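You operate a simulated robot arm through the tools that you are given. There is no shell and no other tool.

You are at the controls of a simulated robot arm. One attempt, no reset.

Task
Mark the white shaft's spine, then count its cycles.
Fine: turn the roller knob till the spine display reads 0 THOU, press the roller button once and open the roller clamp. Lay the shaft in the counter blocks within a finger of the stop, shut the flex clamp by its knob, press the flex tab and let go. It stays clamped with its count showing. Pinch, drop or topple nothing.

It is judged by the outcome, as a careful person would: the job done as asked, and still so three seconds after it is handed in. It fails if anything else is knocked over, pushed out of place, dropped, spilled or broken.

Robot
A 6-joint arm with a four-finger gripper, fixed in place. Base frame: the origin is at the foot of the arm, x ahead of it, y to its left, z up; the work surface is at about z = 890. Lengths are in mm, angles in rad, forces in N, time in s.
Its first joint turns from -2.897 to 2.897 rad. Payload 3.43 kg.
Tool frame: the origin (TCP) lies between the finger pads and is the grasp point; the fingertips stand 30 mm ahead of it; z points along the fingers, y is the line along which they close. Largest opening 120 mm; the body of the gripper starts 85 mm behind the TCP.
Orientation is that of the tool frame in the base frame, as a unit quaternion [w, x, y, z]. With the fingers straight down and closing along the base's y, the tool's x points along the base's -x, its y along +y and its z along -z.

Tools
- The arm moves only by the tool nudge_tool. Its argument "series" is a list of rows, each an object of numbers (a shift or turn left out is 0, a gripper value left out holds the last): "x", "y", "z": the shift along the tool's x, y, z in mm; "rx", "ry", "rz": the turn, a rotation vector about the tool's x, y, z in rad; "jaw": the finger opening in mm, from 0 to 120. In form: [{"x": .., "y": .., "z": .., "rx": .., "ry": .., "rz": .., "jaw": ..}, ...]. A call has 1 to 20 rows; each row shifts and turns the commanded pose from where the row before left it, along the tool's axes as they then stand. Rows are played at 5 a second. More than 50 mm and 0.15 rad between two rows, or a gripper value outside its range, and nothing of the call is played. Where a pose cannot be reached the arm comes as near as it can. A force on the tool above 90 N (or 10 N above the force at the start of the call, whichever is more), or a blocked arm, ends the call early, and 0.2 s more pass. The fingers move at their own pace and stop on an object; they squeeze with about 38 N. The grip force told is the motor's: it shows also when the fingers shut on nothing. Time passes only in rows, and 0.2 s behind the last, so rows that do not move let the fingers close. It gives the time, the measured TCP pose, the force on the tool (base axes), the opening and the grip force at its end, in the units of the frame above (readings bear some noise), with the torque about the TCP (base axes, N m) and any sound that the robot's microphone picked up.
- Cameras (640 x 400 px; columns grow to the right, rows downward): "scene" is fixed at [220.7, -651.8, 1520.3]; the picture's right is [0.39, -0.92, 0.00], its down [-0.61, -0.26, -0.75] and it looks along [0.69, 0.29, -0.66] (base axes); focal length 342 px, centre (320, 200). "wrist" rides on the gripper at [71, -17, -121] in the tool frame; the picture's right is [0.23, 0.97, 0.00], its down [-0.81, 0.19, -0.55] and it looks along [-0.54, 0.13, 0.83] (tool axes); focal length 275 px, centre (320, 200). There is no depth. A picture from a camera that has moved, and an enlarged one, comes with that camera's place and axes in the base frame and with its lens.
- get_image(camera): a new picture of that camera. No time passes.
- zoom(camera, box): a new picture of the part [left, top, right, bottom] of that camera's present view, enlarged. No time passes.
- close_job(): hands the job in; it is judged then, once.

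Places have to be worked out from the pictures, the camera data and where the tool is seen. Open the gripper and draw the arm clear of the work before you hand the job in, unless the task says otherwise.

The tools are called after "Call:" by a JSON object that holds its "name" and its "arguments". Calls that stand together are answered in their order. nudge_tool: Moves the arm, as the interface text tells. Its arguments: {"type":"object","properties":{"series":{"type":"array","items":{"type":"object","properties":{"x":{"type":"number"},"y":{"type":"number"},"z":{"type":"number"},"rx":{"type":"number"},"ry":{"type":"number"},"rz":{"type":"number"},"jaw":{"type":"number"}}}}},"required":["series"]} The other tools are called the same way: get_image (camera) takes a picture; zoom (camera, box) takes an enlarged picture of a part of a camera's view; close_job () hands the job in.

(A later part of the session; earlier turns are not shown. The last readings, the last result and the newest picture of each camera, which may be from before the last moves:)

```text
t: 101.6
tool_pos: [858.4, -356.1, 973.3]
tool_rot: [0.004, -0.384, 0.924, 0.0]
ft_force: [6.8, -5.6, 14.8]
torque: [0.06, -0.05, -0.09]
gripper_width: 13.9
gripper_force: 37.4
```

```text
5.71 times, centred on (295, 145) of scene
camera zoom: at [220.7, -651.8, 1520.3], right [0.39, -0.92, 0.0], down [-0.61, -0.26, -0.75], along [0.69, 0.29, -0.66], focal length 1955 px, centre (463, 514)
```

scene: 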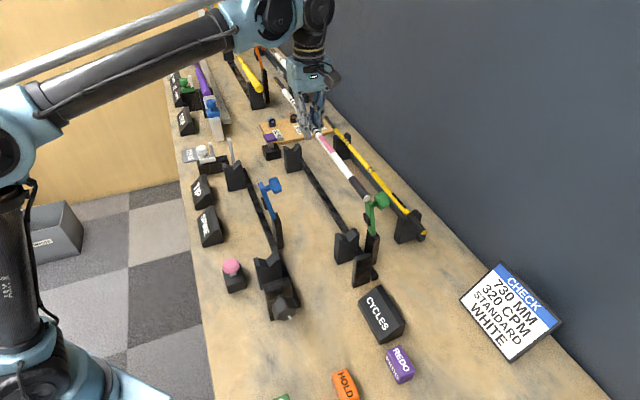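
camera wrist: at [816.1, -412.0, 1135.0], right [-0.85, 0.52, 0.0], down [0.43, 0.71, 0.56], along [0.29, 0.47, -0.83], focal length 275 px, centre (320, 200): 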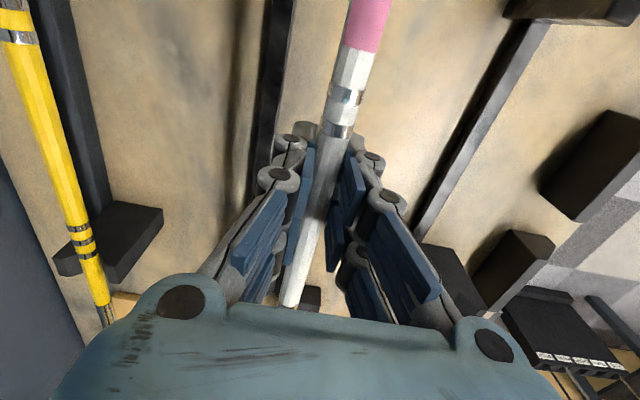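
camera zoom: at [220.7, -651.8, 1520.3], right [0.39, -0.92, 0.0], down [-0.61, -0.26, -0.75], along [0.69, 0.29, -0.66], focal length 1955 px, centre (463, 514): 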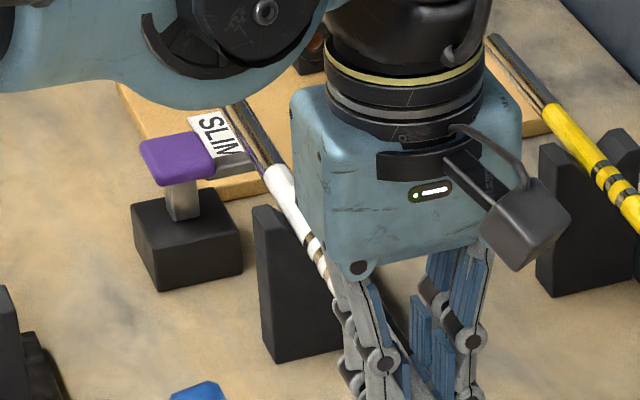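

Contact: ~15 N up with +q side push, so I shift 1 mm to +q to let it settle in the V.

Call:
{"name": "nudge_tool", "arguments": {"series": [{"y": -1}, {}]}}

Call:
{"name": "nudge_tool", "arguments": {"series": [{"y": -1}, {}]}}

```text
t: 102.2
tool_pos: [858.2, -355.2, 973.1]
tool_rot: [0.003, -0.384, 0.923, 0.001]
ft_force: [3.7, -4.8, 10.5]
torque: [-0.01, 0.07, -0.07]
gripper_width: 13.8
gripper_force: 37.6
```

```text
t: 102.8
tool_pos: [857.7, -355.6, 972.6]
tool_rot: [0.003, -0.384, 0.923, 0.001]
ft_force: [0.0, 0.2, 2.1]
torque: [0.24, -0.2, -0.07]
gripper_width: 12.9
gripper_force: 38.2
```

The side load is gone. I lower 1 mm more to confirm it is seated on both blocks.

Call:
{"name": "nudge_tool", "arguments": {"series": [{"z": 1}, {}]}}

Call:
{"name": "nudge_tool", "arguments": {"series": [{"z": 1}, {}]}}

```text
t: 103.4
tool_pos: [858.5, -356.7, 972.6]
tool_rot: [0.004, -0.384, 0.923, 0.001]
ft_force: [9.3, -2.7, 13.1]
torque: [0.04, 0.0, -0.02]
gripper_width: 13.4
gripper_force: 38.2
```

```text
t: 104.0
tool_pos: [857.9, -356.7, 971.2]
tool_rot: [0.003, -0.383, 0.924, 0.001]
ft_force: [9.4, -2.1, 11.4]
torque: [0.1, -0.08, -0.04]
gripper_width: 14.1
gripper_force: 38.0
```

Call:
{"name": "nudge_tool", "arguments": {"series": [{"y": -1}, {}]}}

Call:
{"name": "zoom", "arguments": {"camera": "scene", "box": [325, 210, 385, 290]}}

Call:
{"name": "get_image", "arguments": {"camera": "wrist"}}

```text
t: 104.6
tool_pos: [858.9, -357.8, 971.7]
tool_rot: [0.003, -0.383, 0.924, 0.001]
ft_force: [0.5, 2.8, 7.6]
torque: [-0.18, 0.25, -0.17]
gripper_width: 13.9
gripper_force: 38.4
```

```text
5.00 times, centred on (355, 250) of scene
camera zoom: at [220.7, -651.8, 1520.3], right [0.39, -0.92, 0.0], down [-0.61, -0.26, -0.75], along [0.69, 0.29, -0.66], focal length 1711 px, centre (145, -50)
```

zoom: 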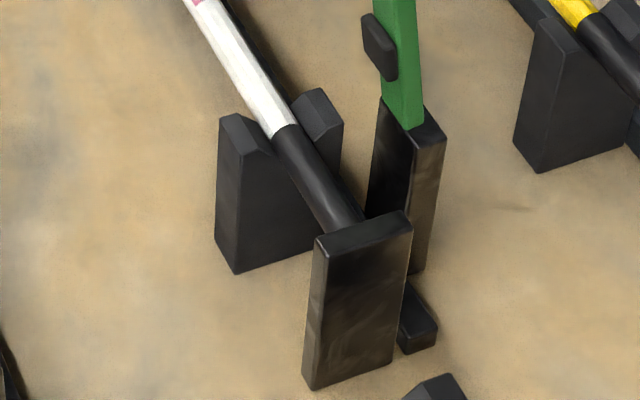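

```text
taken
camera wrist: at [819.9, -421.1, 1090.1], right [-0.85, 0.52, 0.0], down [0.43, 0.71, 0.56], along [0.29, 0.47, -0.83], focal length 275 px, centre (320, 200)
```

wrist: 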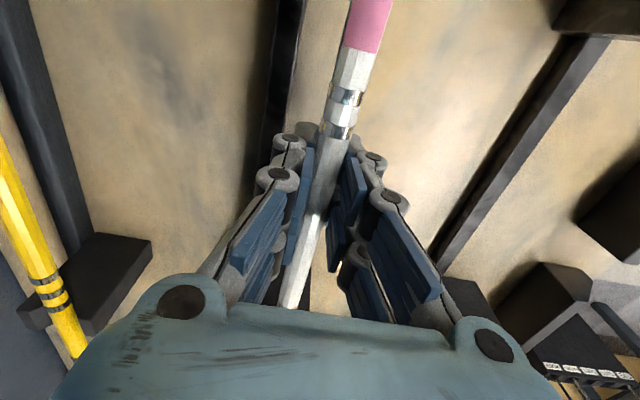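

The shaft appears seated in both V's. I open the fingers gently and watch.

Call:
{"name": "nudge_tool", "arguments": {"series": [{"jaw": 18}, {"jaw": 26}, {"jaw": 40}, {"jaw": 60}, {}]}}

Call:
{"name": "nudge_tool", "arguments": {"series": [{"z": -30}, {"z": -40}, {"z": -40}, {"z": -40}, {}]}}

Call:
{"name": "get_image", "arguments": {"camera": "scene"}}

Call:
{"name": "get_image", "arguments": {"camera": "wrist"}}

```text
t: 105.8
tool_pos: [859.4, -358.1, 969.6]
tool_rot: [0.003, -0.384, 0.923, 0.002]
ft_force: [-0.1, 0.0, -0.3]
torque: [-0.01, -0.01, -0.01]
gripper_width: 59.8
gripper_force: 0.1
```

```text
t: 107.0
tool_pos: [857.0, -360.1, 1119.8]
tool_rot: [0.003, -0.383, 0.924, 0.002]
ft_force: [-0.3, 0.1, 0.4]
torque: [0.0, 0.03, -0.01]
gripper_width: 59.9
gripper_force: 0.0
```

```text
taken
```

scene: 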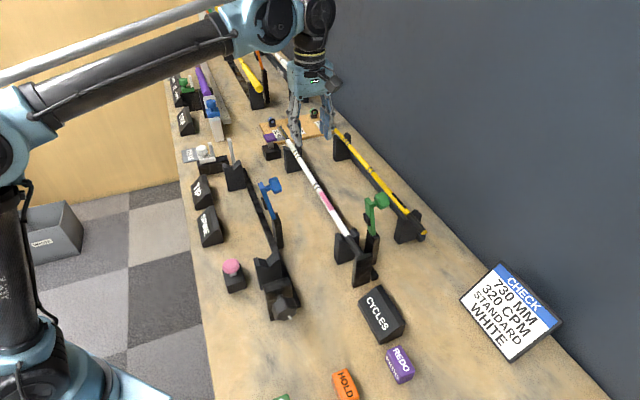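

```text
taken
camera wrist: at [818.8, -422.6, 1238.9], right [-0.85, 0.52, 0.0], down [0.43, 0.71, 0.56], along [0.29, 0.47, -0.83], focal length 275 px, centre (320, 200)
```

wrist: 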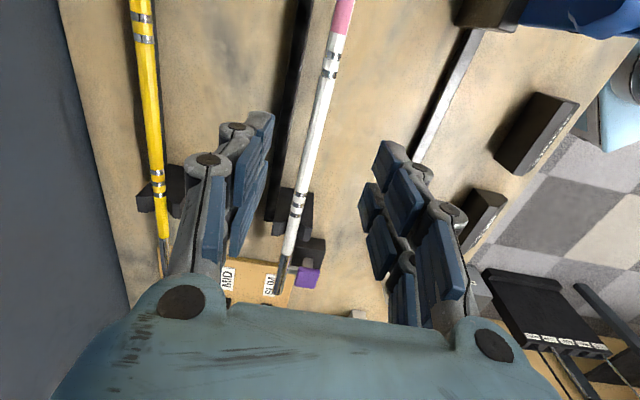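

The shaft rests in the counter blocks with its tip over the tab. Next the green clamp: I rise, move back above it, and turn to close along p.

Call:
{"name": "nudge_tool", "arguments": {"series": [{"z": -30}, {"z": -30}, {"x": 40, "y": 4}, {"x": 40, "y": 4}, {"x": 40, "y": 4}, {"x": 40, "y": 4}, {"x": 40, "y": 4}, {"x": 39}, {"rz": 0.131}, {"rz": 0.131}, {"rz": 0.131}, {"rz": 0.131}, {"rz": 0.131}, {"rz": 0.131}, {"rz": 0.131}, {"rz": 0.131}]}}

Call:
{"name": "nudge_tool", "arguments": {"series": [{"rz": 0.131}, {"rz": 0.131}, {"rz": 0.131}, {"rz": 0.13}, {}]}}

Call:
{"name": "get_image", "arguments": {"camera": "wrist"}}

Call:
{"name": "get_image", "arguments": {"camera": "scene"}}

```text
t: 110.4
tool_pos: [675.4, -512.7, 1179.2]
tool_rot: [0.003, 0.132, 0.991, 0.002]
ft_force: [-0.3, 0.1, 0.5]
torque: [-0.01, -0.02, -0.01]
gripper_width: 60.0
gripper_force: 0.1
```

```text
t: 111.6
tool_pos: [676.1, -514.2, 1178.9]
tool_rot: [0.001, 0.383, 0.924, 0.003]
ft_force: [-0.4, 0.3, -1.0]
torque: [0.03, -0.01, 0.01]
gripper_width: 60.1
gripper_force: 0.0
```

```text
taken
camera wrist: at [612.4, -476.9, 1298.9], right [0.53, 0.85, 0.01], down [0.71, -0.44, 0.55], along [0.47, -0.29, -0.83], focal length 275 px, centre (320, 200)
```

wrist: 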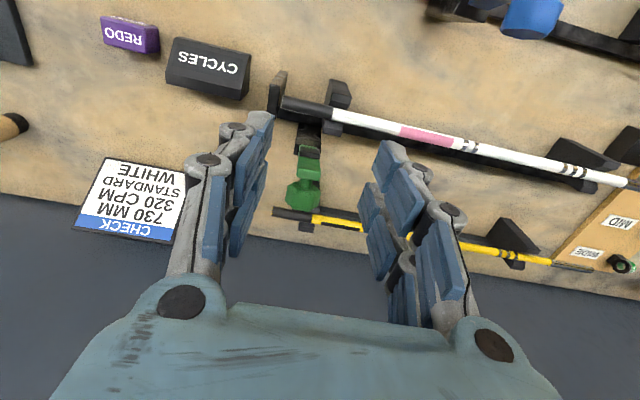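

```text
taken
```

scene: 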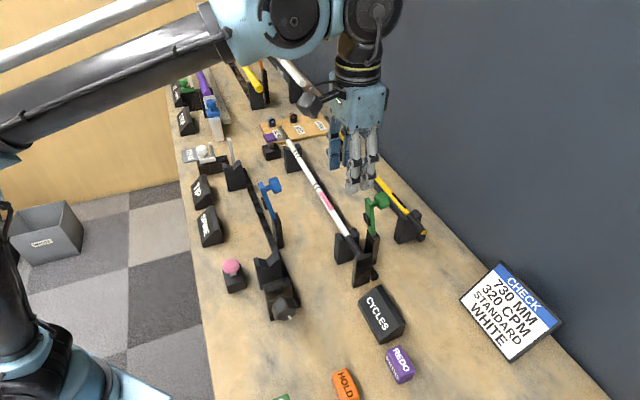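

Call:
{"name": "zoom", "arguments": {"camera": "wrist", "box": [250, 60, 370, 240]}}

Call:
{"name": "zoom", "arguments": {"camera": "scene", "box": [335, 185, 405, 285]}}

```text
2.22 times, centred on (310, 150) of wrist
camera zoom: at [612.4, -476.9, 1298.9], right [0.53, 0.85, 0.01], down [0.71, -0.44, 0.55], along [0.47, -0.29, -0.83], focal length 612 px, centre (342, 311)
```

zoom: 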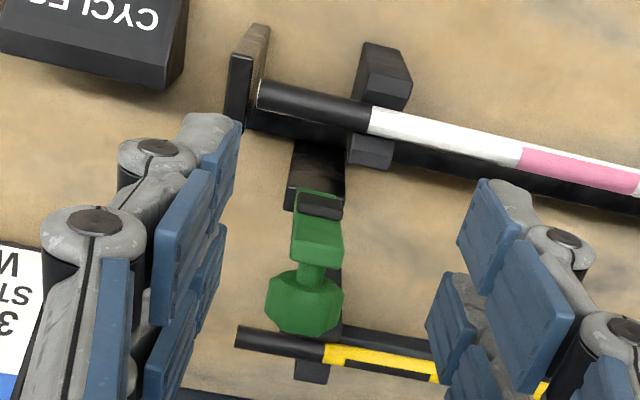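

```text
4.00 times, centred on (370, 235) of scene
camera zoom: at [220.7, -651.8, 1520.3], right [0.39, -0.92, 0.0], down [-0.61, -0.26, -0.75], along [0.69, 0.29, -0.66], focal length 1369 px, centre (120, 60)
```

zoom: 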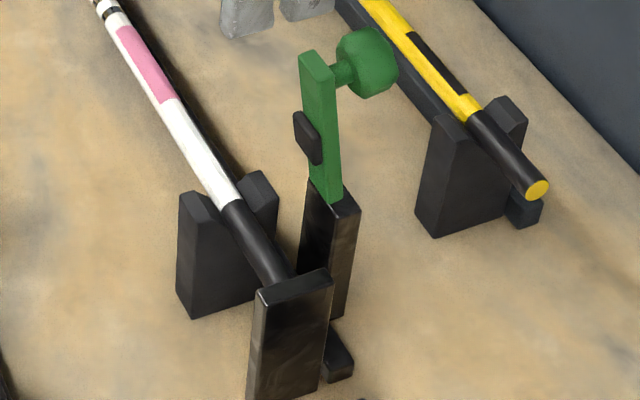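

The butt sits ~4 mm from the stop – good. The green knob is at ≈(p 114.7, q 914.6, z 1078). I move above it and descend with the fingers straddling it.

Call:
{"name": "nudge_tool", "arguments": {"series": [{"x": -37}, {"x": -36}, {"z": 30}, {"z": 30}, {}]}}

Call:
{"name": "get_image", "arguments": {"camera": "wrist"}}

Call:
{"name": "zoom", "arguments": {"camera": "scene", "box": [320, 150, 440, 270]}}

```text
t: 112.8
tool_pos: [728.2, -565.5, 1117.9]
tool_rot: [0.001, 0.382, 0.924, 0.003]
ft_force: [0.2, 0.3, 1.0]
torque: [0.01, -0.02, -0.02]
gripper_width: 59.9
gripper_force: 0.0
```

```text
taken
camera wrist: at [665.1, -528.1, 1238.6], right [0.52, 0.85, 0.01], down [0.71, -0.44, 0.55], along [0.47, -0.29, -0.83], focal length 275 px, centre (320, 200)
```

wrist: 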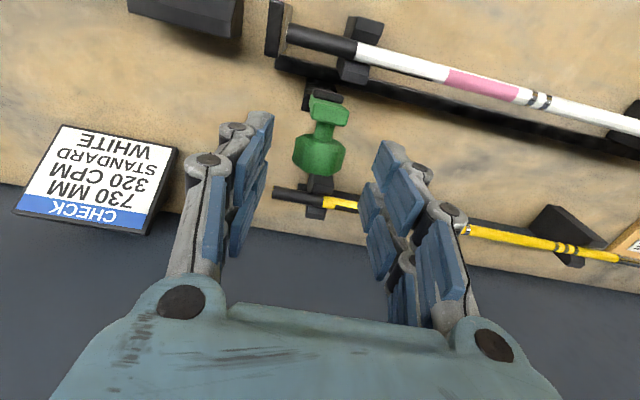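

```text
3.33 times, centred on (380, 210) of scene
camera zoom: at [220.7, -651.8, 1520.3], right [0.39, -0.92, 0.0], down [-0.61, -0.26, -0.75], along [0.69, 0.29, -0.66], focal length 1140 px, centre (120, 167)
```

zoom: 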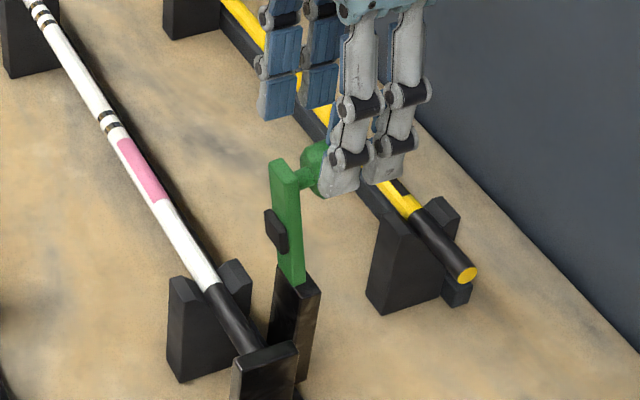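

The knob is exactly on the tool axis, ~40 mm below the TCP. I descend 39 mm and close on it.

Call:
{"name": "nudge_tool", "arguments": {"series": [{"z": 20}, {"z": 19}, {}, {"jaw": 44}, {"jaw": 36}, {"jaw": 28}, {"jaw": 20}, {}, {}]}}

Call:
{"name": "get_image", "arguments": {"camera": "wrist"}}

```text
t: 114.8
tool_pos: [727.4, -563.8, 1080.7]
tool_rot: [0.002, 0.382, 0.924, 0.003]
ft_force: [-8.3, 24.2, -15.8]
torque: [0.69, 0.41, 0.05]
gripper_width: 27.6
gripper_force: 44.9
```

```text
taken
camera wrist: at [664.6, -527.7, 1200.1], right [0.52, 0.85, 0.01], down [0.71, -0.44, 0.55], along [0.47, -0.29, -0.83], focal length 275 px, centre (320, 200)
```

wrist: 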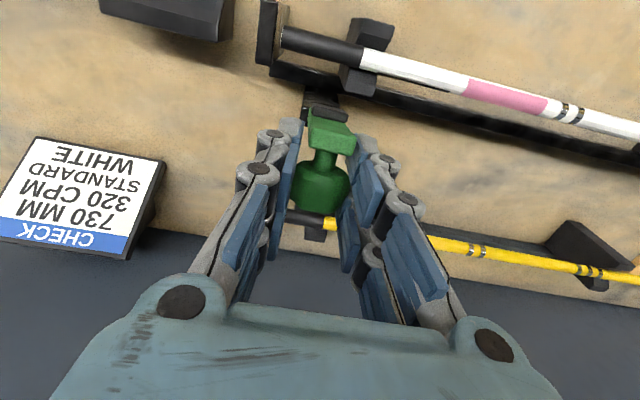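

Firm grip on the green knob. I start swinging the arm over, first ~10°, checking forces.

Call:
{"name": "nudge_tool", "arguments": {"series": [{"x": 3.4, "z": -0.6, "ry": -0.03}, {"x": 3.4, "z": -0.6, "ry": -0.03}, {"x": 3.4, "z": -0.3, "ry": -0.03}, {"x": 3.4, "z": -0.3, "ry": -0.03}, {}]}}

Call:
{"name": "get_image", "arguments": {"camera": "wrist"}}

```text
t: 116.0
tool_pos: [719.7, -558.5, 1080.9]
tool_rot: [0.057, 0.382, 0.922, -0.021]
ft_force: [15.6, -5.9, -10.7]
torque: [-1.0, -1.03, 0.01]
gripper_width: 27.7
gripper_force: 44.7
```

```text
taken
camera wrist: at [646.9, -509.8, 1191.0], right [0.53, 0.85, -0.02], down [0.65, -0.39, 0.65], along [0.54, -0.36, -0.76], focal length 275 px, centre (320, 200)
```

wrist: 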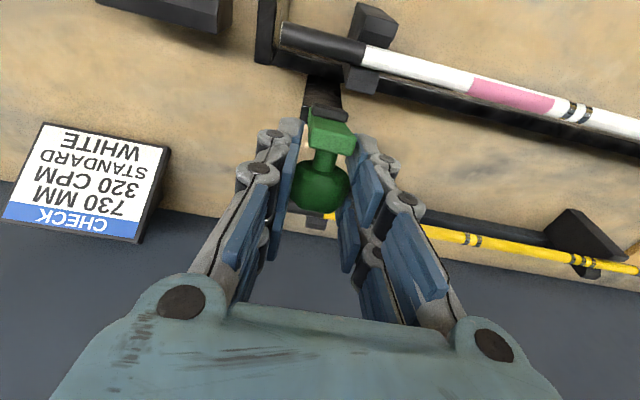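

Following well, modest forces. I continue the next 20° with gradual tilt.

Call:
{"name": "nudge_tool", "arguments": {"series": [{"x": 3.5, "z": -0.2, "ry": -0.03}, {"x": 3.5, "z": -0.2, "ry": -0.03}, {"x": 3.5, "z": -0.2, "ry": -0.03}, {"x": 3.4, "z": -0.2, "ry": -0.03}, {}]}}

Call:
{"name": "nudge_tool", "arguments": {"series": [{"x": 3.5, "z": 0, "ry": -0.03}, {"x": 3.5, "z": 0, "ry": -0.03}, {"x": 3.5, "z": 0, "ry": -0.03}, {"x": 3.4, "z": 0, "ry": -0.03}, {}]}}

Call:
{"name": "zoom", "arguments": {"camera": "scene", "box": [320, 150, 440, 270]}}

Call:
{"name": "get_image", "arguments": {"camera": "wrist"}}

```text
t: 117.2
tool_pos: [708.6, -545.7, 1080.1]
tool_rot: [0.111, 0.379, 0.918, -0.042]
ft_force: [14.4, -1.3, 6.5]
torque: [-0.65, -0.86, 0.06]
gripper_width: 27.9
gripper_force: 45.0
```

```text
t: 118.4
tool_pos: [698.9, -534.8, 1075.8]
tool_rot: [0.168, 0.377, 0.909, -0.067]
ft_force: [9.5, -1.0, 12.0]
torque: [-0.68, -0.77, 0.04]
gripper_width: 27.7
gripper_force: 44.8
```

```text
3.33 times, centred on (380, 210) of scene
camera zoom: at [220.7, -651.8, 1520.3], right [0.39, -0.92, 0.0], down [-0.61, -0.26, -0.75], along [0.69, 0.29, -0.66], focal length 1140 px, centre (120, 167)
```

zoom: 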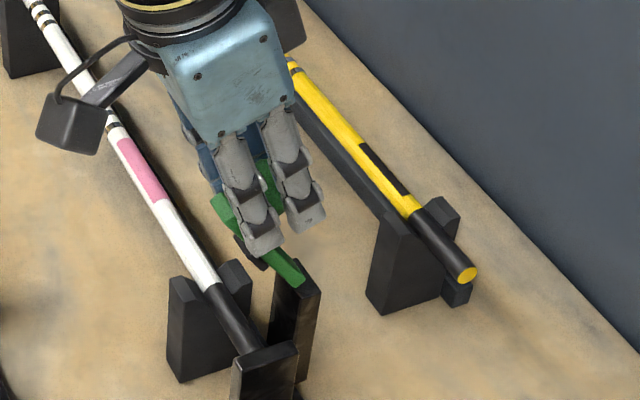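

```text
taken
camera wrist: at [609.0, -471.7, 1162.5], right [0.54, 0.84, -0.08], down [0.53, -0.27, 0.8], along [0.66, -0.47, -0.59], focal length 275 px, centre (320, 200)
```

wrist: 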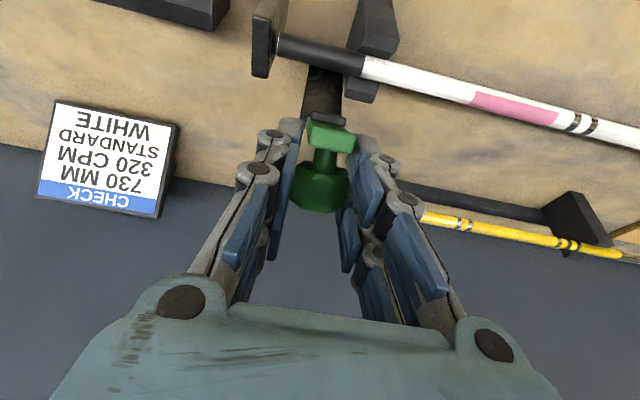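

Arm at ~73° from closed horizontal, no slip, small forces. I continue over the shaft.

Call:
{"name": "nudge_tool", "arguments": {"series": [{"x": 3.5, "z": -0.2, "ry": -0.03}, {"x": 3.4, "z": -0.2, "ry": -0.03}, {"x": 3.5, "z": -0.2, "ry": -0.03}, {"x": 3.4, "z": -0.1, "ry": -0.03}, {}]}}

Call:
{"name": "nudge_tool", "arguments": {"series": [{"x": 3.5, "z": 0, "ry": -0.03}, {"x": 3.5, "z": 0, "ry": -0.03}, {"x": 3.5, "z": 0, "ry": -0.03}, {"x": 3.4, "z": 0.1, "ry": -0.03}, {}]}}

Call:
{"name": "get_image", "arguments": {"camera": "wrist"}}

```text
t: 119.6
tool_pos: [689.9, -526.0, 1069.3]
tool_rot: [0.221, 0.372, 0.897, -0.088]
ft_force: [13.6, -2.0, 3.6]
torque: [-0.67, -0.87, 0.03]
gripper_width: 28.0
gripper_force: 45.4
```

```text
t: 120.8
tool_pos: [681.6, -517.4, 1062.5]
tool_rot: [0.274, 0.366, 0.882, -0.111]
ft_force: [14.1, -11.7, -2.8]
torque: [-0.88, -0.83, 0.01]
gripper_width: 27.7
gripper_force: 44.7
```

```text
taken
camera wrist: at [579.6, -442.0, 1121.4], right [0.55, 0.82, -0.12], down [0.38, -0.12, 0.92], along [0.74, -0.56, -0.38], focal length 275 px, centre (320, 200)
```

wrist: 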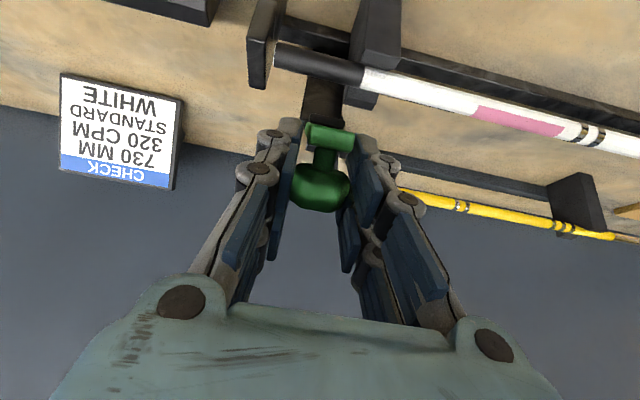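

At ~53° now. I continue with the tilt held at −0.6, letting the knob slip slightly in the pads.

Call:
{"name": "nudge_tool", "arguments": {"series": [{"x": 3.5, "z": 0.4, "ry": -0.01}, {"x": 3.5, "z": 0.4, "ry": -0.01}, {"x": 3.4, "z": 0.4, "ry": -0.01}, {"x": 3.4, "z": 0.4, "ry": -0.01}, {}]}}

Call:
{"name": "nudge_tool", "arguments": {"series": [{"x": 3.4, "z": 0.8}, {"x": 3.4, "z": 0.9}, {"x": 3.3, "z": 1.0}, {"x": 3.3, "z": 1.1}, {}]}}

Call:
{"name": "get_image", "arguments": {"camera": "wrist"}}

Call:
{"name": "zoom", "arguments": {"camera": "scene", "box": [300, 180, 420, 300]}}

```text
t: 122.0
tool_pos: [673.4, -511.0, 1053.1]
tool_rot: [0.292, 0.364, 0.877, -0.117]
ft_force: [3.3, -8.1, 8.1]
torque: [-0.82, -0.76, -0.04]
gripper_width: 28.0
gripper_force: 45.6
```

```text
t: 123.2
tool_pos: [668.6, -505.6, 1044.3]
tool_rot: [0.292, 0.365, 0.876, -0.118]
ft_force: [1.5, -11.4, 10.5]
torque: [-0.91, -0.89, -0.05]
gripper_width: 28.1
gripper_force: 45.5
```

```text
taken
camera wrist: at [564.8, -427.1, 1096.3], right [0.56, 0.82, -0.13], down [0.36, -0.09, 0.93], along [0.75, -0.57, -0.35], focal length 275 px, centre (320, 200)
```

wrist: 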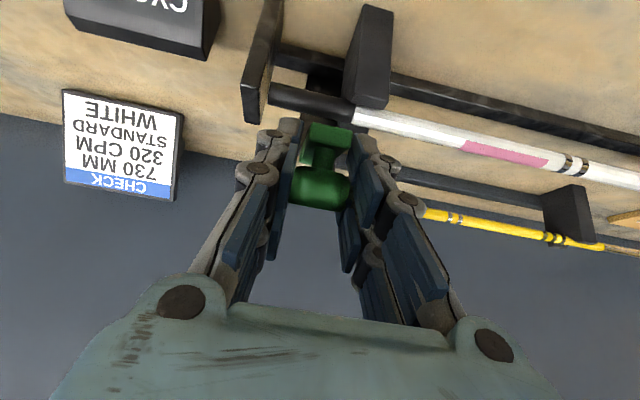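

```text
3.33 times, centred on (360, 240) of scene
camera zoom: at [220.7, -651.8, 1520.3], right [0.39, -0.92, 0.0], down [-0.61, -0.26, -0.75], along [0.69, 0.29, -0.66], focal length 1140 px, centre (187, 67)
```

zoom: 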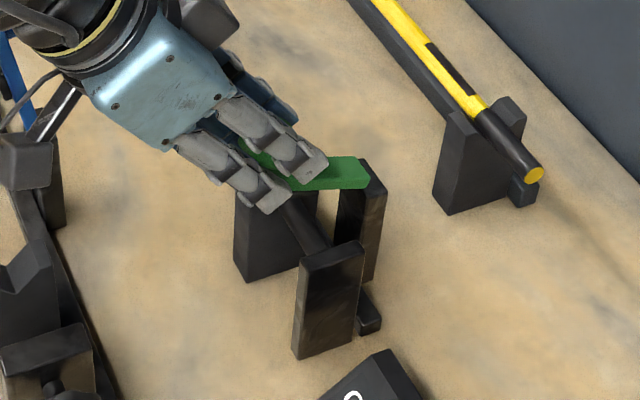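

Arm is ~15° from closed. To keep the fingers clear of the V block, I release here, retreat, and will press the knob down from above with closed fingers.

Call:
{"name": "nudge_tool", "arguments": {"series": [{"jaw": 36}, {"jaw": 44}, {}, {"z": -25}, {"z": -35}, {"z": -35}, {}]}}

Call:
{"name": "get_image", "arguments": {"camera": "wrist"}}

Call:
{"name": "zoom", "arguments": {"camera": "scene", "box": [300, 180, 420, 300]}}

```text
t: 124.8
tool_pos: [628.5, -465.7, 1119.9]
tool_rot: [0.292, 0.363, 0.877, -0.117]
ft_force: [0.1, 1.1, -0.5]
torque: [-0.01, 0.01, -0.01]
gripper_width: 44.0
gripper_force: 0.1
```

```text
taken
camera wrist: at [524.5, -386.3, 1173.0], right [0.56, 0.82, -0.13], down [0.36, -0.09, 0.93], along [0.75, -0.57, -0.34], focal length 275 px, centre (320, 200)
```

wrist: 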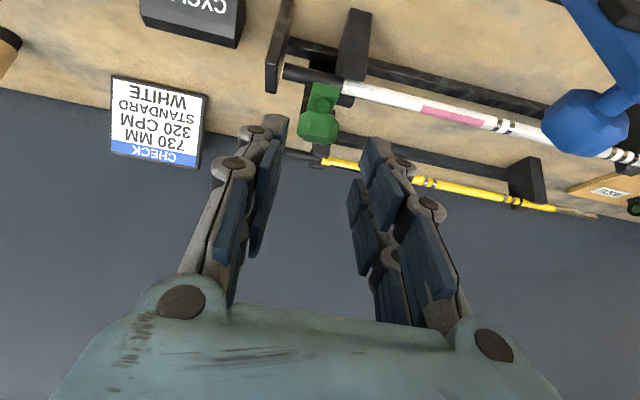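

```text
3.33 times, centred on (360, 240) of scene
camera zoom: at [220.7, -651.8, 1520.3], right [0.39, -0.92, 0.0], down [-0.61, -0.26, -0.75], along [0.69, 0.29, -0.66], focal length 1140 px, centre (187, 67)
```

zoom: 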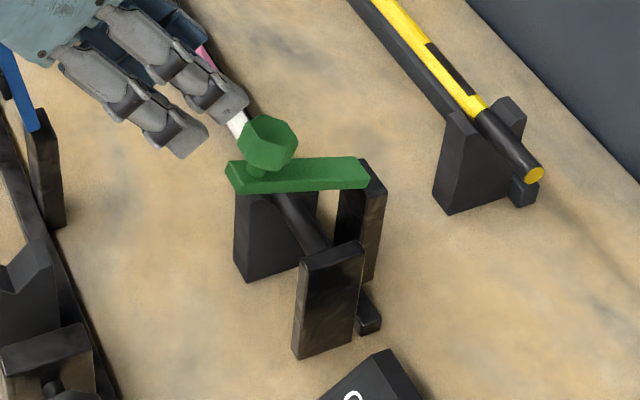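

The arm stays where left. I straighten the tool, close the fingers, and position above the knob.

Call:
{"name": "nudge_tool", "arguments": {"series": [{"ry": 0.126, "jaw": 0}, {"ry": 0.126}, {"ry": 0.126}, {"ry": 0.126}, {"ry": 0.126}, {}, {}]}}

Call:
{"name": "get_image", "arguments": {"camera": "wrist"}}

```text
t: 126.4
tool_pos: [627.4, -464.7, 1119.8]
tool_rot: [0.006, 0.383, 0.924, 0.0]
ft_force: [-0.3, -0.1, 0.2]
torque: [-0.01, 0.01, -0.01]
gripper_width: 0.0
gripper_force: 33.3
```

```text
taken
camera wrist: at [563.6, -426.7, 1238.6], right [0.52, 0.85, 0.0], down [0.7, -0.44, 0.56], along [0.48, -0.29, -0.83], focal length 275 px, centre (320, 200)
```

wrist: 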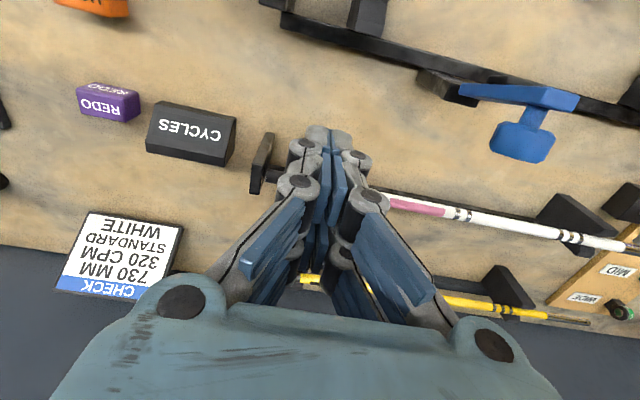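

Call:
{"name": "nudge_tool", "arguments": {"series": [{"x": -26}, {"x": -25}, {"z": 20}, {}]}}

Call:
{"name": "zoom", "arguments": {"camera": "scene", "box": [300, 180, 420, 300]}}

Call:
{"name": "zoom", "arguments": {"camera": "wrist", "box": [240, 80, 400, 200]}}

```text
t: 127.4
tool_pos: [664.0, -498.4, 1101.6]
tool_rot: [0.007, 0.383, 0.924, 0.002]
ft_force: [-0.6, 0.4, 0.4]
torque: [0.03, -0.01, 0.0]
gripper_width: 0.0
gripper_force: 33.8
```

```text
3.33 times, centred on (360, 240) of scene
camera zoom: at [220.7, -651.8, 1520.3], right [0.39, -0.92, 0.0], down [-0.61, -0.26, -0.75], along [0.69, 0.29, -0.66], focal length 1140 px, centre (187, 67)
```

zoom: 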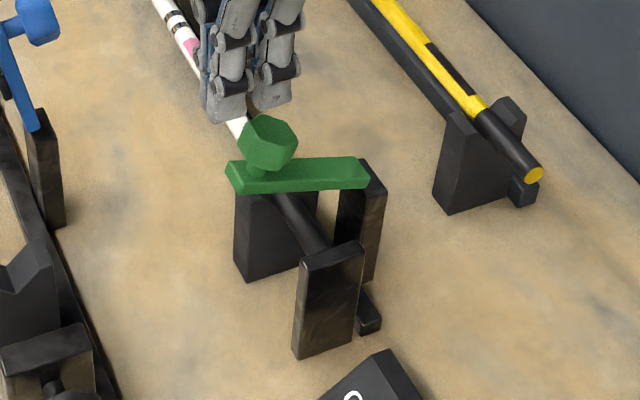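

```text
3.33 times, centred on (320, 140) of wrist
camera zoom: at [599.9, -460.5, 1220.7], right [0.52, 0.85, 0.0], down [0.7, -0.44, 0.56], along [0.48, -0.29, -0.83], focal length 918 px, centre (320, 400)
```

zoom: 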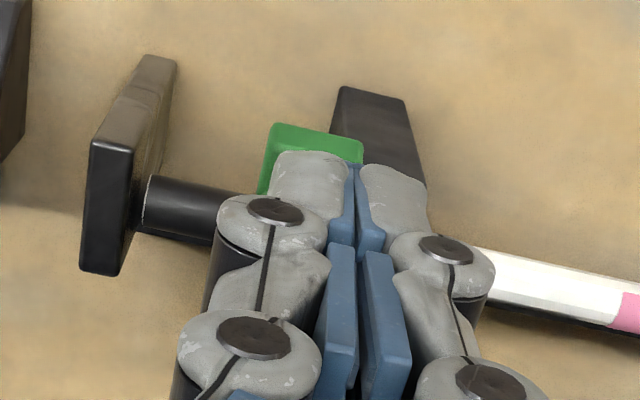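

Fingers are over the knob. I descend in small steps and push it down.

Call:
{"name": "nudge_tool", "arguments": {"series": [{"y": -1.5, "z": 6}, {"z": 5}, {"z": 4}, {}]}}

Call:
{"name": "nudge_tool", "arguments": {"series": [{"z": 3}, {"z": 3}, {"z": 3}, {}]}}

Call:
{"name": "zoom", "arguments": {"camera": "scene", "box": [300, 180, 420, 300]}}

```text
t: 128.4
tool_pos: [662.9, -501.1, 1086.2]
tool_rot: [0.006, 0.383, 0.924, 0.002]
ft_force: [-0.5, 0.0, -0.6]
torque: [-0.04, -0.04, 0.0]
gripper_width: 0.0
gripper_force: 33.2
```

```text
t: 129.4
tool_pos: [664.0, -502.4, 1075.0]
tool_rot: [0.007, 0.383, 0.924, 0.001]
ft_force: [0.5, 0.9, -0.6]
torque: [0.02, -0.01, 0.0]
gripper_width: 0.0
gripper_force: 33.8
```

```text
3.33 times, centred on (360, 240) of scene
camera zoom: at [220.7, -651.8, 1520.3], right [0.39, -0.92, 0.0], down [-0.61, -0.26, -0.75], along [0.69, 0.29, -0.66], focal length 1140 px, centre (187, 67)
```

zoom: 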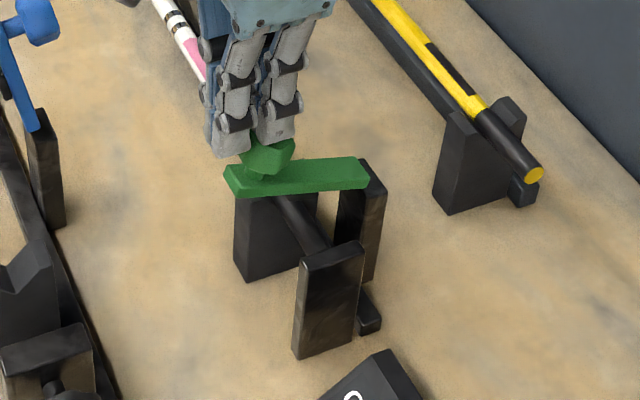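

Call:
{"name": "nudge_tool", "arguments": {"series": [{"z": 3}, {"z": 3}, {}]}}

Call:
{"name": "nudge_tool", "arguments": {"series": [{"z": 2}, {"z": 2}, {}]}}

Call:
{"name": "zoom", "arguments": {"camera": "scene", "box": [300, 180, 420, 300]}}

```text
t: 130.2
tool_pos: [663.4, -500.6, 1069.6]
tool_rot: [0.006, 0.383, 0.924, 0.001]
ft_force: [-1.0, 0.8, -0.8]
torque: [0.01, 0.04, -0.03]
gripper_width: 0.1
gripper_force: 33.8
```

```text
t: 131.0
tool_pos: [662.3, -501.3, 1066.6]
tool_rot: [0.006, 0.382, 0.924, 0.001]
ft_force: [-4.8, 7.4, 6.0]
torque: [0.19, 0.1, 0.02]
gripper_width: 5.8
gripper_force: 33.4
```

```text
3.33 times, centred on (360, 240) of scene
camera zoom: at [220.7, -651.8, 1520.3], right [0.39, -0.92, 0.0], down [-0.61, -0.26, -0.75], along [0.69, 0.29, -0.66], focal length 1140 px, centre (187, 67)
```

zoom: 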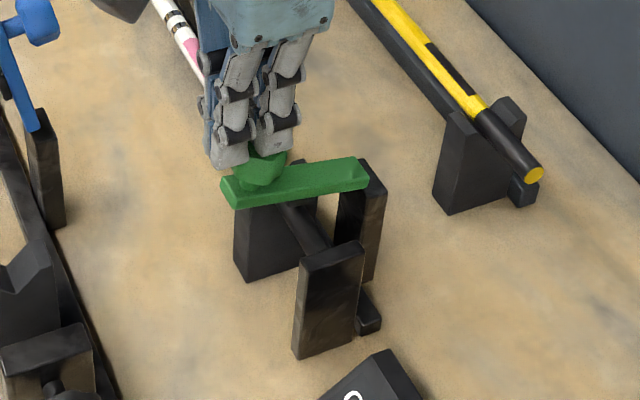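

Contact and the arm is moving down with ~6 N. I continue.

Call:
{"name": "nudge_tool", "arguments": {"series": [{"z": 2}, {"z": 2}, {}]}}

Call:
{"name": "nudge_tool", "arguments": {"series": [{"z": 2}, {"z": 2}, {}]}}

Call:
{"name": "zoom", "arguments": {"camera": "scene", "box": [300, 180, 420, 300]}}

```text
t: 131.8
tool_pos: [660.9, -501.0, 1063.7]
tool_rot: [0.007, 0.383, 0.924, 0.001]
ft_force: [-21.5, 25.1, 19.6]
torque: [0.62, 0.5, 0.01]
gripper_width: 6.1
gripper_force: 33.2
```

```text
t: 132.6
tool_pos: [659.8, -499.9, 1061.1]
tool_rot: [0.006, 0.383, 0.924, 0.001]
ft_force: [-40.5, 33.5, 30.5]
torque: [0.73, 0.95, -0.03]
gripper_width: 6.1
gripper_force: 33.8
```

```text
3.33 times, centred on (360, 240) of scene
camera zoom: at [220.7, -651.8, 1520.3], right [0.39, -0.92, 0.0], down [-0.61, -0.26, -0.75], along [0.69, 0.29, -0.66], focal length 1140 px, centre (187, 67)
```

zoom: 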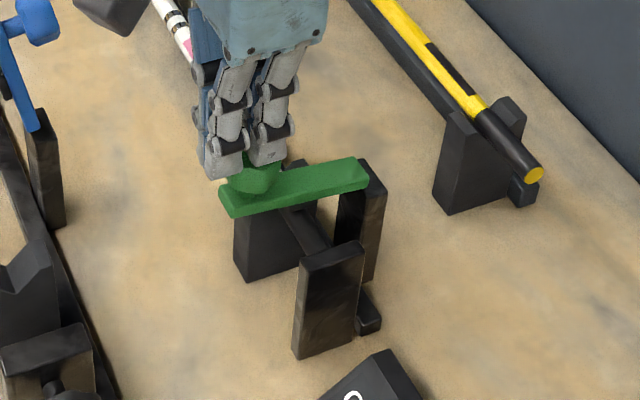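

The side drag is 50 N toward −q, following the knob's arc; I shift 4 mm that way, then continue down.

Call:
{"name": "nudge_tool", "arguments": {"series": [{"x": 2}, {"x": 2}, {}]}}

Call:
{"name": "nudge_tool", "arguments": {"series": [{"z": 2, "x": 0.7}, {"z": 2, "x": 0.7}, {}]}}

Call:
{"name": "zoom", "arguments": {"camera": "scene", "box": [300, 180, 420, 300]}}

```text
t: 133.4
tool_pos: [660.7, -498.3, 1059.4]
tool_rot: [0.007, 0.383, 0.924, 0.001]
ft_force: [-24.1, 21.7, 18.4]
torque: [0.47, 0.53, 0.04]
gripper_width: 6.0
gripper_force: 33.4
```

```text
t: 134.2
tool_pos: [657.2, -496.6, 1055.8]
tool_rot: [0.006, 0.382, 0.924, 0.001]
ft_force: [-21.3, 29.1, 18.5]
torque: [0.67, 0.46, 0.07]
gripper_width: 5.9
gripper_force: 33.3
```

```text
3.33 times, centred on (360, 240) of scene
camera zoom: at [220.7, -651.8, 1520.3], right [0.39, -0.92, 0.0], down [-0.61, -0.26, -0.75], along [0.69, 0.29, -0.66], focal length 1140 px, centre (187, 67)
```

zoom: 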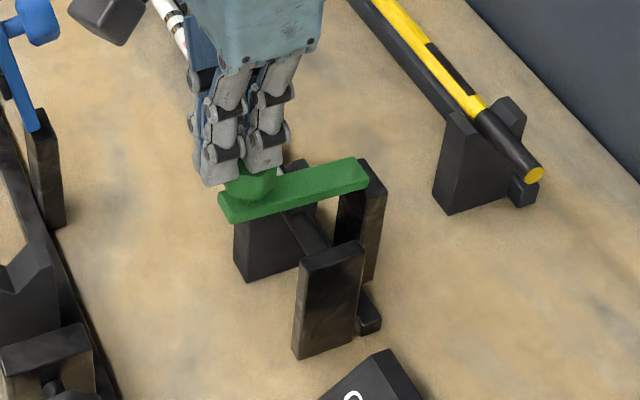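

Still moving smoothly. I continue until it bottoms.

Call:
{"name": "nudge_tool", "arguments": {"series": [{"z": 2, "x": 0.8}, {"z": 2, "x": 0.8}, {}]}}

Call:
{"name": "nudge_tool", "arguments": {"series": [{"z": 2, "x": 0.5}, {"z": 1.5, "x": 0.5}, {}]}}

Call:
{"name": "zoom", "arguments": {"camera": "scene", "box": [300, 180, 420, 300]}}

```text
t: 135.0
tool_pos: [660.2, -499.4, 1050.2]
tool_rot: [0.007, 0.382, 0.924, 0.0]
ft_force: [3.3, -7.7, 15.5]
torque: [-0.19, -0.02, 0.03]
gripper_width: 6.0
gripper_force: 33.4
```

```text
t: 135.8
tool_pos: [658.1, -497.8, 1049.3]
tool_rot: [0.007, 0.383, 0.924, 0.001]
ft_force: [22.3, -28.1, 69.3]
torque: [-1.39, -1.18, -0.04]
gripper_width: 5.9
gripper_force: 33.7
```

```text
3.33 times, centred on (360, 240) of scene
camera zoom: at [220.7, -651.8, 1520.3], right [0.39, -0.92, 0.0], down [-0.61, -0.26, -0.75], along [0.69, 0.29, -0.66], focal length 1140 px, centre (187, 67)
```

zoom: 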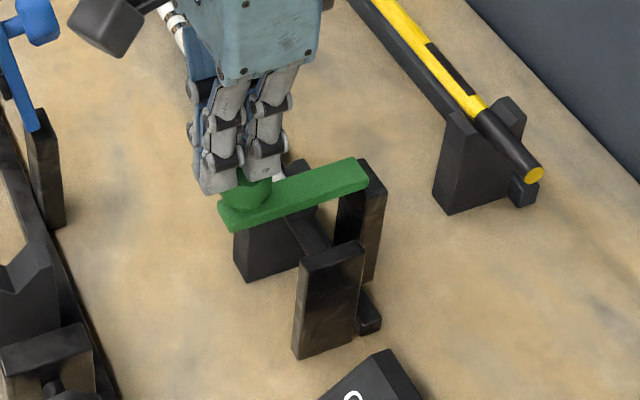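

It bottomed (69 N): the clamp is shut on the shaft. I lift off and look.

Call:
{"name": "nudge_tool", "arguments": {"series": [{"z": -3}, {"z": -20}, {"z": -40}, {"z": -40}, {"z": -30}, {}]}}

Call:
{"name": "get_image", "arguments": {"camera": "scene"}}

Call:
{"name": "zoom", "arguments": {"camera": "scene", "box": [300, 200, 420, 350]}}

Call:
{"name": "get_image", "arguments": {"camera": "wrist"}}

```text
t: 137.2
tool_pos: [656.7, -499.3, 1180.9]
tool_rot: [0.006, 0.383, 0.924, 0.001]
ft_force: [0.6, -0.5, -0.1]
torque: [-0.03, -0.02, 0.02]
gripper_width: 0.0
gripper_force: 33.1
```

```text
taken
```

scene: 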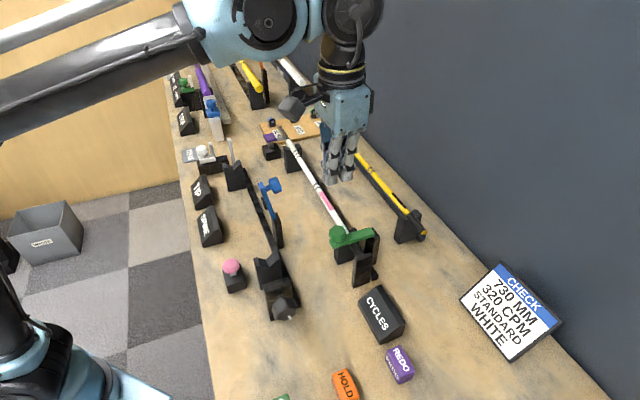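

```text
2.67 times, centred on (360, 275) of scene
camera zoom: at [220.7, -651.8, 1520.3], right [0.39, -0.92, 0.0], down [-0.61, -0.26, -0.75], along [0.69, 0.29, -0.66], focal length 912 px, centre (213, 0)
```

zoom: 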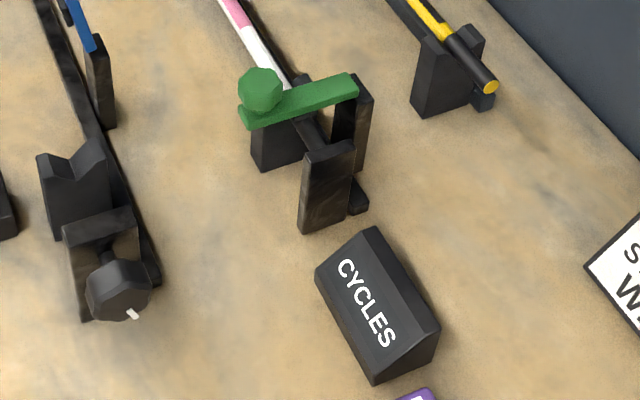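

```text
taken
camera wrist: at [592.7, -460.7, 1299.8], right [0.52, 0.85, 0.0], down [0.7, -0.44, 0.56], along [0.48, -0.29, -0.83], focal length 275 px, centre (320, 200)
```

wrist: 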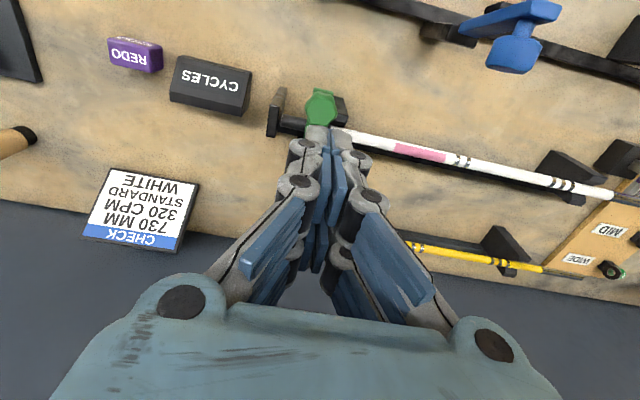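

The green clamp is shut and stays. Next the flex tab near (p≈605, q≈822), ~1.03 m out, so I'll reach it with the tool leaning outward. I turn the tool to face it radially and move nearer for a look.

Call:
{"name": "nudge_tool", "arguments": {"series": [{"rz": -0.128}, {"rz": -0.128}, {"rz": -0.128}, {"rz": -0.128}, {"rz": -0.128}, {"x": -17.6, "y": 40}, {"x": -17.6, "y": 40}, {"x": -17.6, "y": 40}, {"x": -17.6, "y": 40}, {"x": -17.6, "y": 40}, {"x": -17.6, "y": 40}, {"x": -17.6, "y": 40}, {"x": -17.6, "y": 40}, {"x": -17.6, "y": 40}, {"x": -17.6, "y": 40}, {}]}}

Call:
{"name": "get_image", "arguments": {"camera": "wrist"}}

Call:
{"name": "get_image", "arguments": {"camera": "scene"}}

```text
t: 140.6
tool_pos: [889.1, -125.1, 1181.8]
tool_rot: [0.007, 0.073, 0.997, -0.002]
ft_force: [0.3, 0.6, 0.7]
torque: [0.0, 0.04, 0.02]
gripper_width: 0.0
gripper_force: 33.5
```

```text
taken
camera wrist: at [814.4, -131.9, 1301.9], right [-0.09, 1.0, 0.0], down [0.82, 0.07, 0.56], along [0.56, 0.05, -0.83], focal length 275 px, centre (320, 200)
```

wrist: 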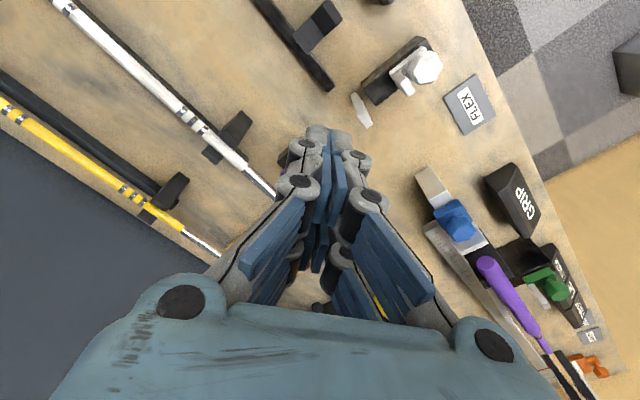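

```text
taken
```

scene: 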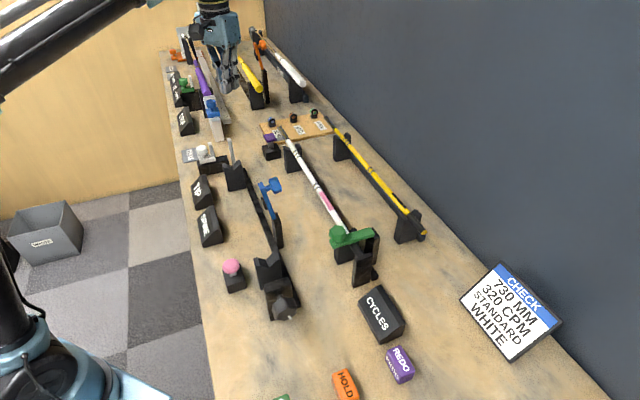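

The tab is hidden behind the fingers. I open/zoom on the FLEX plaque for certainty and then shift to uncover the purple tab.

Call:
{"name": "zoom", "arguments": {"camera": "wrist", "box": [340, 20, 520, 150]}}

Call:
{"name": "nudge_tool", "arguments": {"series": [{"y": -30, "x": 20}, {"y": -30, "x": 20}, {"y": -30, "x": 20}, {}]}}

Call:
{"name": "get_image", "arguments": {"camera": "wrist"}}

```text
3.08 times, centred on (430, 85) of wrist
camera zoom: at [814.4, -131.9, 1301.9], right [-0.09, 1.0, 0.0], down [0.82, 0.07, 0.56], along [0.56, 0.05, -0.83], focal length 847 px, centre (-18, 554)
```

zoom: 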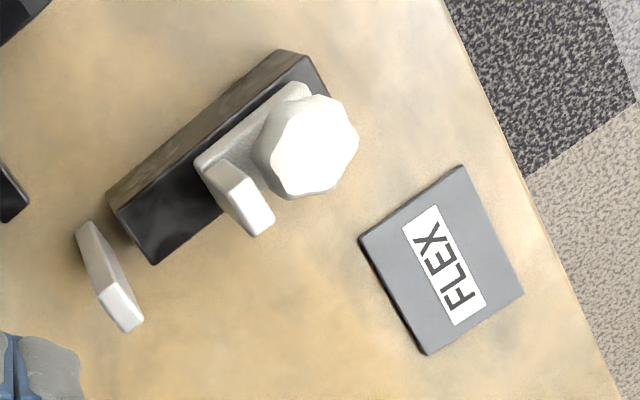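

```text
t: 141.6
tool_pos: [819.6, -206.6, 1180.3]
tool_rot: [0.006, 0.072, 0.997, 0.0]
ft_force: [0.8, 0.5, -0.1]
torque: [0.01, -0.03, 0.01]
gripper_width: 0.1
gripper_force: 33.2
```

```text
taken
camera wrist: at [743.8, -213.9, 1299.6], right [-0.09, 1.0, 0.0], down [0.82, 0.07, 0.56], along [0.56, 0.05, -0.83], focal length 275 px, centre (320, 200)
```

wrist: 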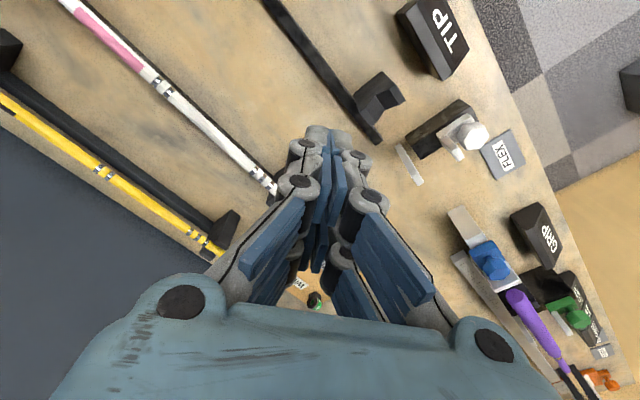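

FLEX is just a flat sign. I open the jaw so the tab is visible between the fingers, shifting sideways.

Call:
{"name": "nudge_tool", "arguments": {"series": [{"y": 35, "jaw": 100}, {"y": 35}, {}, {}]}}

Call:
{"name": "get_image", "arguments": {"camera": "wrist"}}

Call:
{"name": "zoom", "arguments": {"camera": "wrist", "box": [250, 160, 390, 280]}}

```text
t: 142.6
tool_pos: [826.4, -136.8, 1180.2]
tool_rot: [0.007, 0.073, 0.997, -0.002]
ft_force: [0.3, 0.3, -0.2]
torque: [0.02, -0.03, -0.01]
gripper_width: 100.0
gripper_force: 0.0
```

```text
taken
camera wrist: at [752.4, -143.7, 1299.7], right [-0.09, 1.0, 0.0], down [0.82, 0.07, 0.56], along [0.56, 0.05, -0.83], focal length 275 px, centre (320, 200)
```

wrist: 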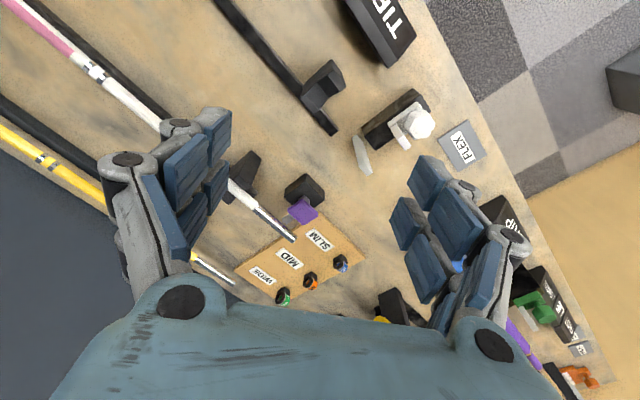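

```text
3.33 times, centred on (320, 220) of wrist
camera zoom: at [752.4, -143.7, 1299.7], right [-0.09, 1.0, 0.0], down [0.82, 0.07, 0.56], along [0.56, 0.05, -0.83], focal length 918 px, centre (320, 133)
```

zoom: 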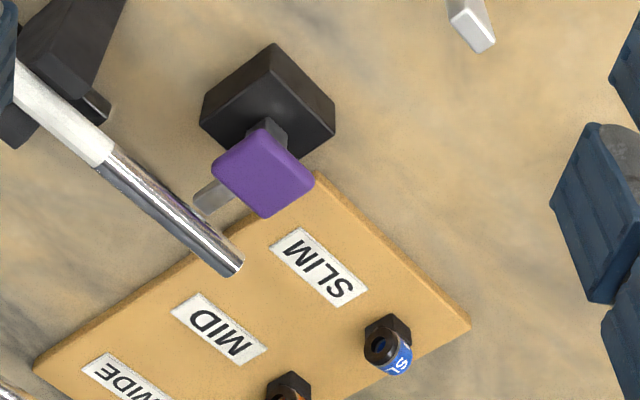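

The purple tab is at ≈(p 604, q 815). I close the fingers, lean the tool outward by 0.5 rad, and approach part-way.

Call:
{"name": "nudge_tool", "arguments": {"series": [{"ry": -0.125, "jaw": 0}, {"ry": -0.125}, {"ry": -0.125}, {"ry": -0.125}, {}, {"x": -11.7, "y": 2.4, "z": 37.3}, {"x": -11.7, "y": 2.4, "z": 37.3}, {"x": -11.7, "y": 2.4, "z": 37.3}, {}]}}

Call:
{"name": "get_image", "arguments": {"camera": "wrist"}}

Call:
{"name": "zoom", "arguments": {"camera": "scene", "box": [220, 80, 340, 180]}}

```text
t: 144.6
tool_pos: [911.7, -141.1, 1099.3]
tool_rot: [0.253, 0.07, 0.965, -0.019]
ft_force: [-0.4, 0.7, -0.2]
torque: [0.02, 0.0, 0.01]
gripper_width: 0.1
gripper_force: 33.6
```

```text
taken
camera wrist: at [789.8, -141.7, 1168.3], right [-0.06, 0.99, -0.11], down [0.46, 0.13, 0.88], along [0.89, 0.0, -0.46], focal length 275 px, centre (320, 200)
```

wrist: 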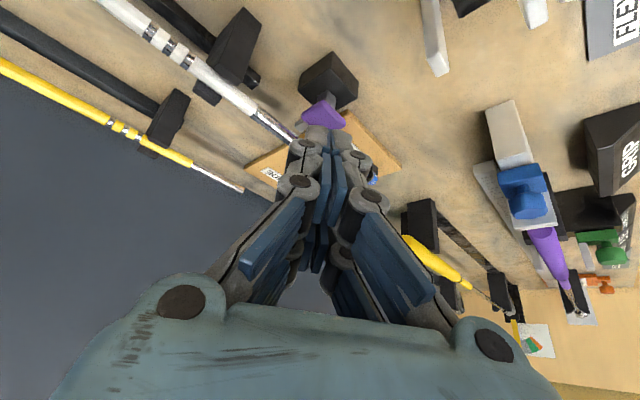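

```text
4.00 times, centred on (280, 130) of scene
camera zoom: at [220.7, -651.8, 1520.3], right [0.39, -0.92, 0.0], down [-0.61, -0.26, -0.75], along [0.69, 0.29, -0.66], focal length 1369 px, centre (480, 480)
```

zoom: 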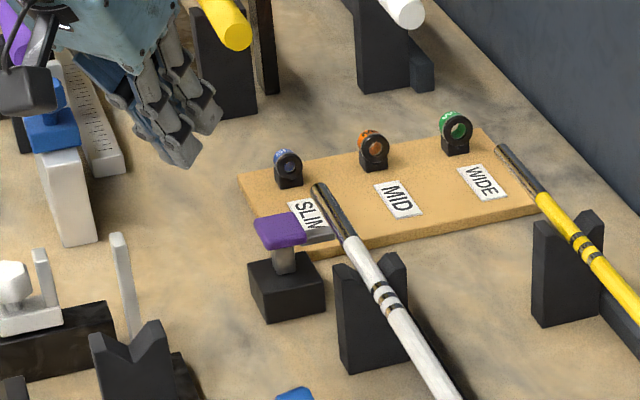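

I now see the tab straight ahead of the fingertips. I move closer, to ~20 mm above the purple cap.

Call:
{"name": "nudge_tool", "arguments": {"series": [{"x": -11, "y": 1.3, "z": 37.2}, {"x": -11, "y": 1.3, "z": 37.2}, {"x": -11, "y": 1.3, "z": 37.2}, {}]}}

Call:
{"name": "zoom", "arguments": {"camera": "scene", "box": [230, 110, 310, 170]}}

Call:
{"name": "get_image", "arguments": {"camera": "wrist"}}

```text
t: 145.6
tool_pos: [995.0, -151.7, 1020.3]
tool_rot: [0.253, 0.069, 0.965, -0.018]
ft_force: [0.5, 0.0, 0.1]
torque: [-0.02, 0.02, 0.0]
gripper_width: 0.0
gripper_force: 33.1
```

```text
6.67 times, centred on (270, 140) of scene
camera zoom: at [220.7, -651.8, 1520.3], right [0.39, -0.92, 0.0], down [-0.61, -0.26, -0.75], along [0.69, 0.29, -0.66], focal length 2281 px, centre (653, 600)
```

zoom: 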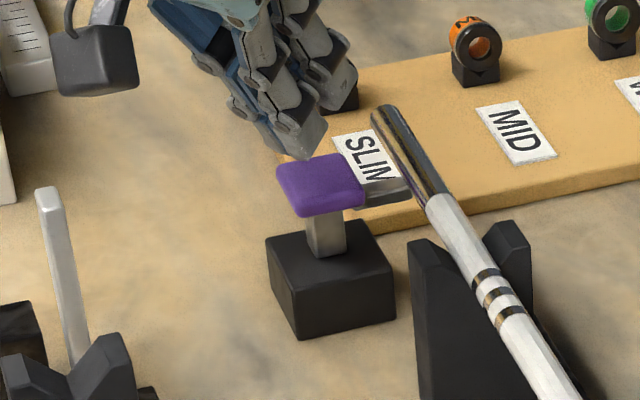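

```text
taken
camera wrist: at [872.1, -150.6, 1089.2], right [-0.06, 0.99, -0.11], down [0.46, 0.13, 0.88], along [0.89, 0.0, -0.46], focal length 275 px, centre (320, 200)
```

wrist: 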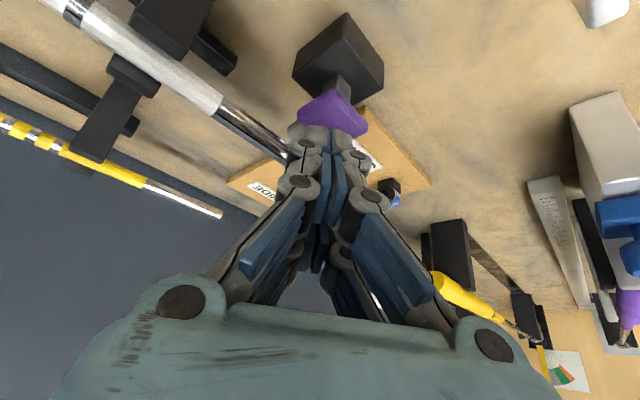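

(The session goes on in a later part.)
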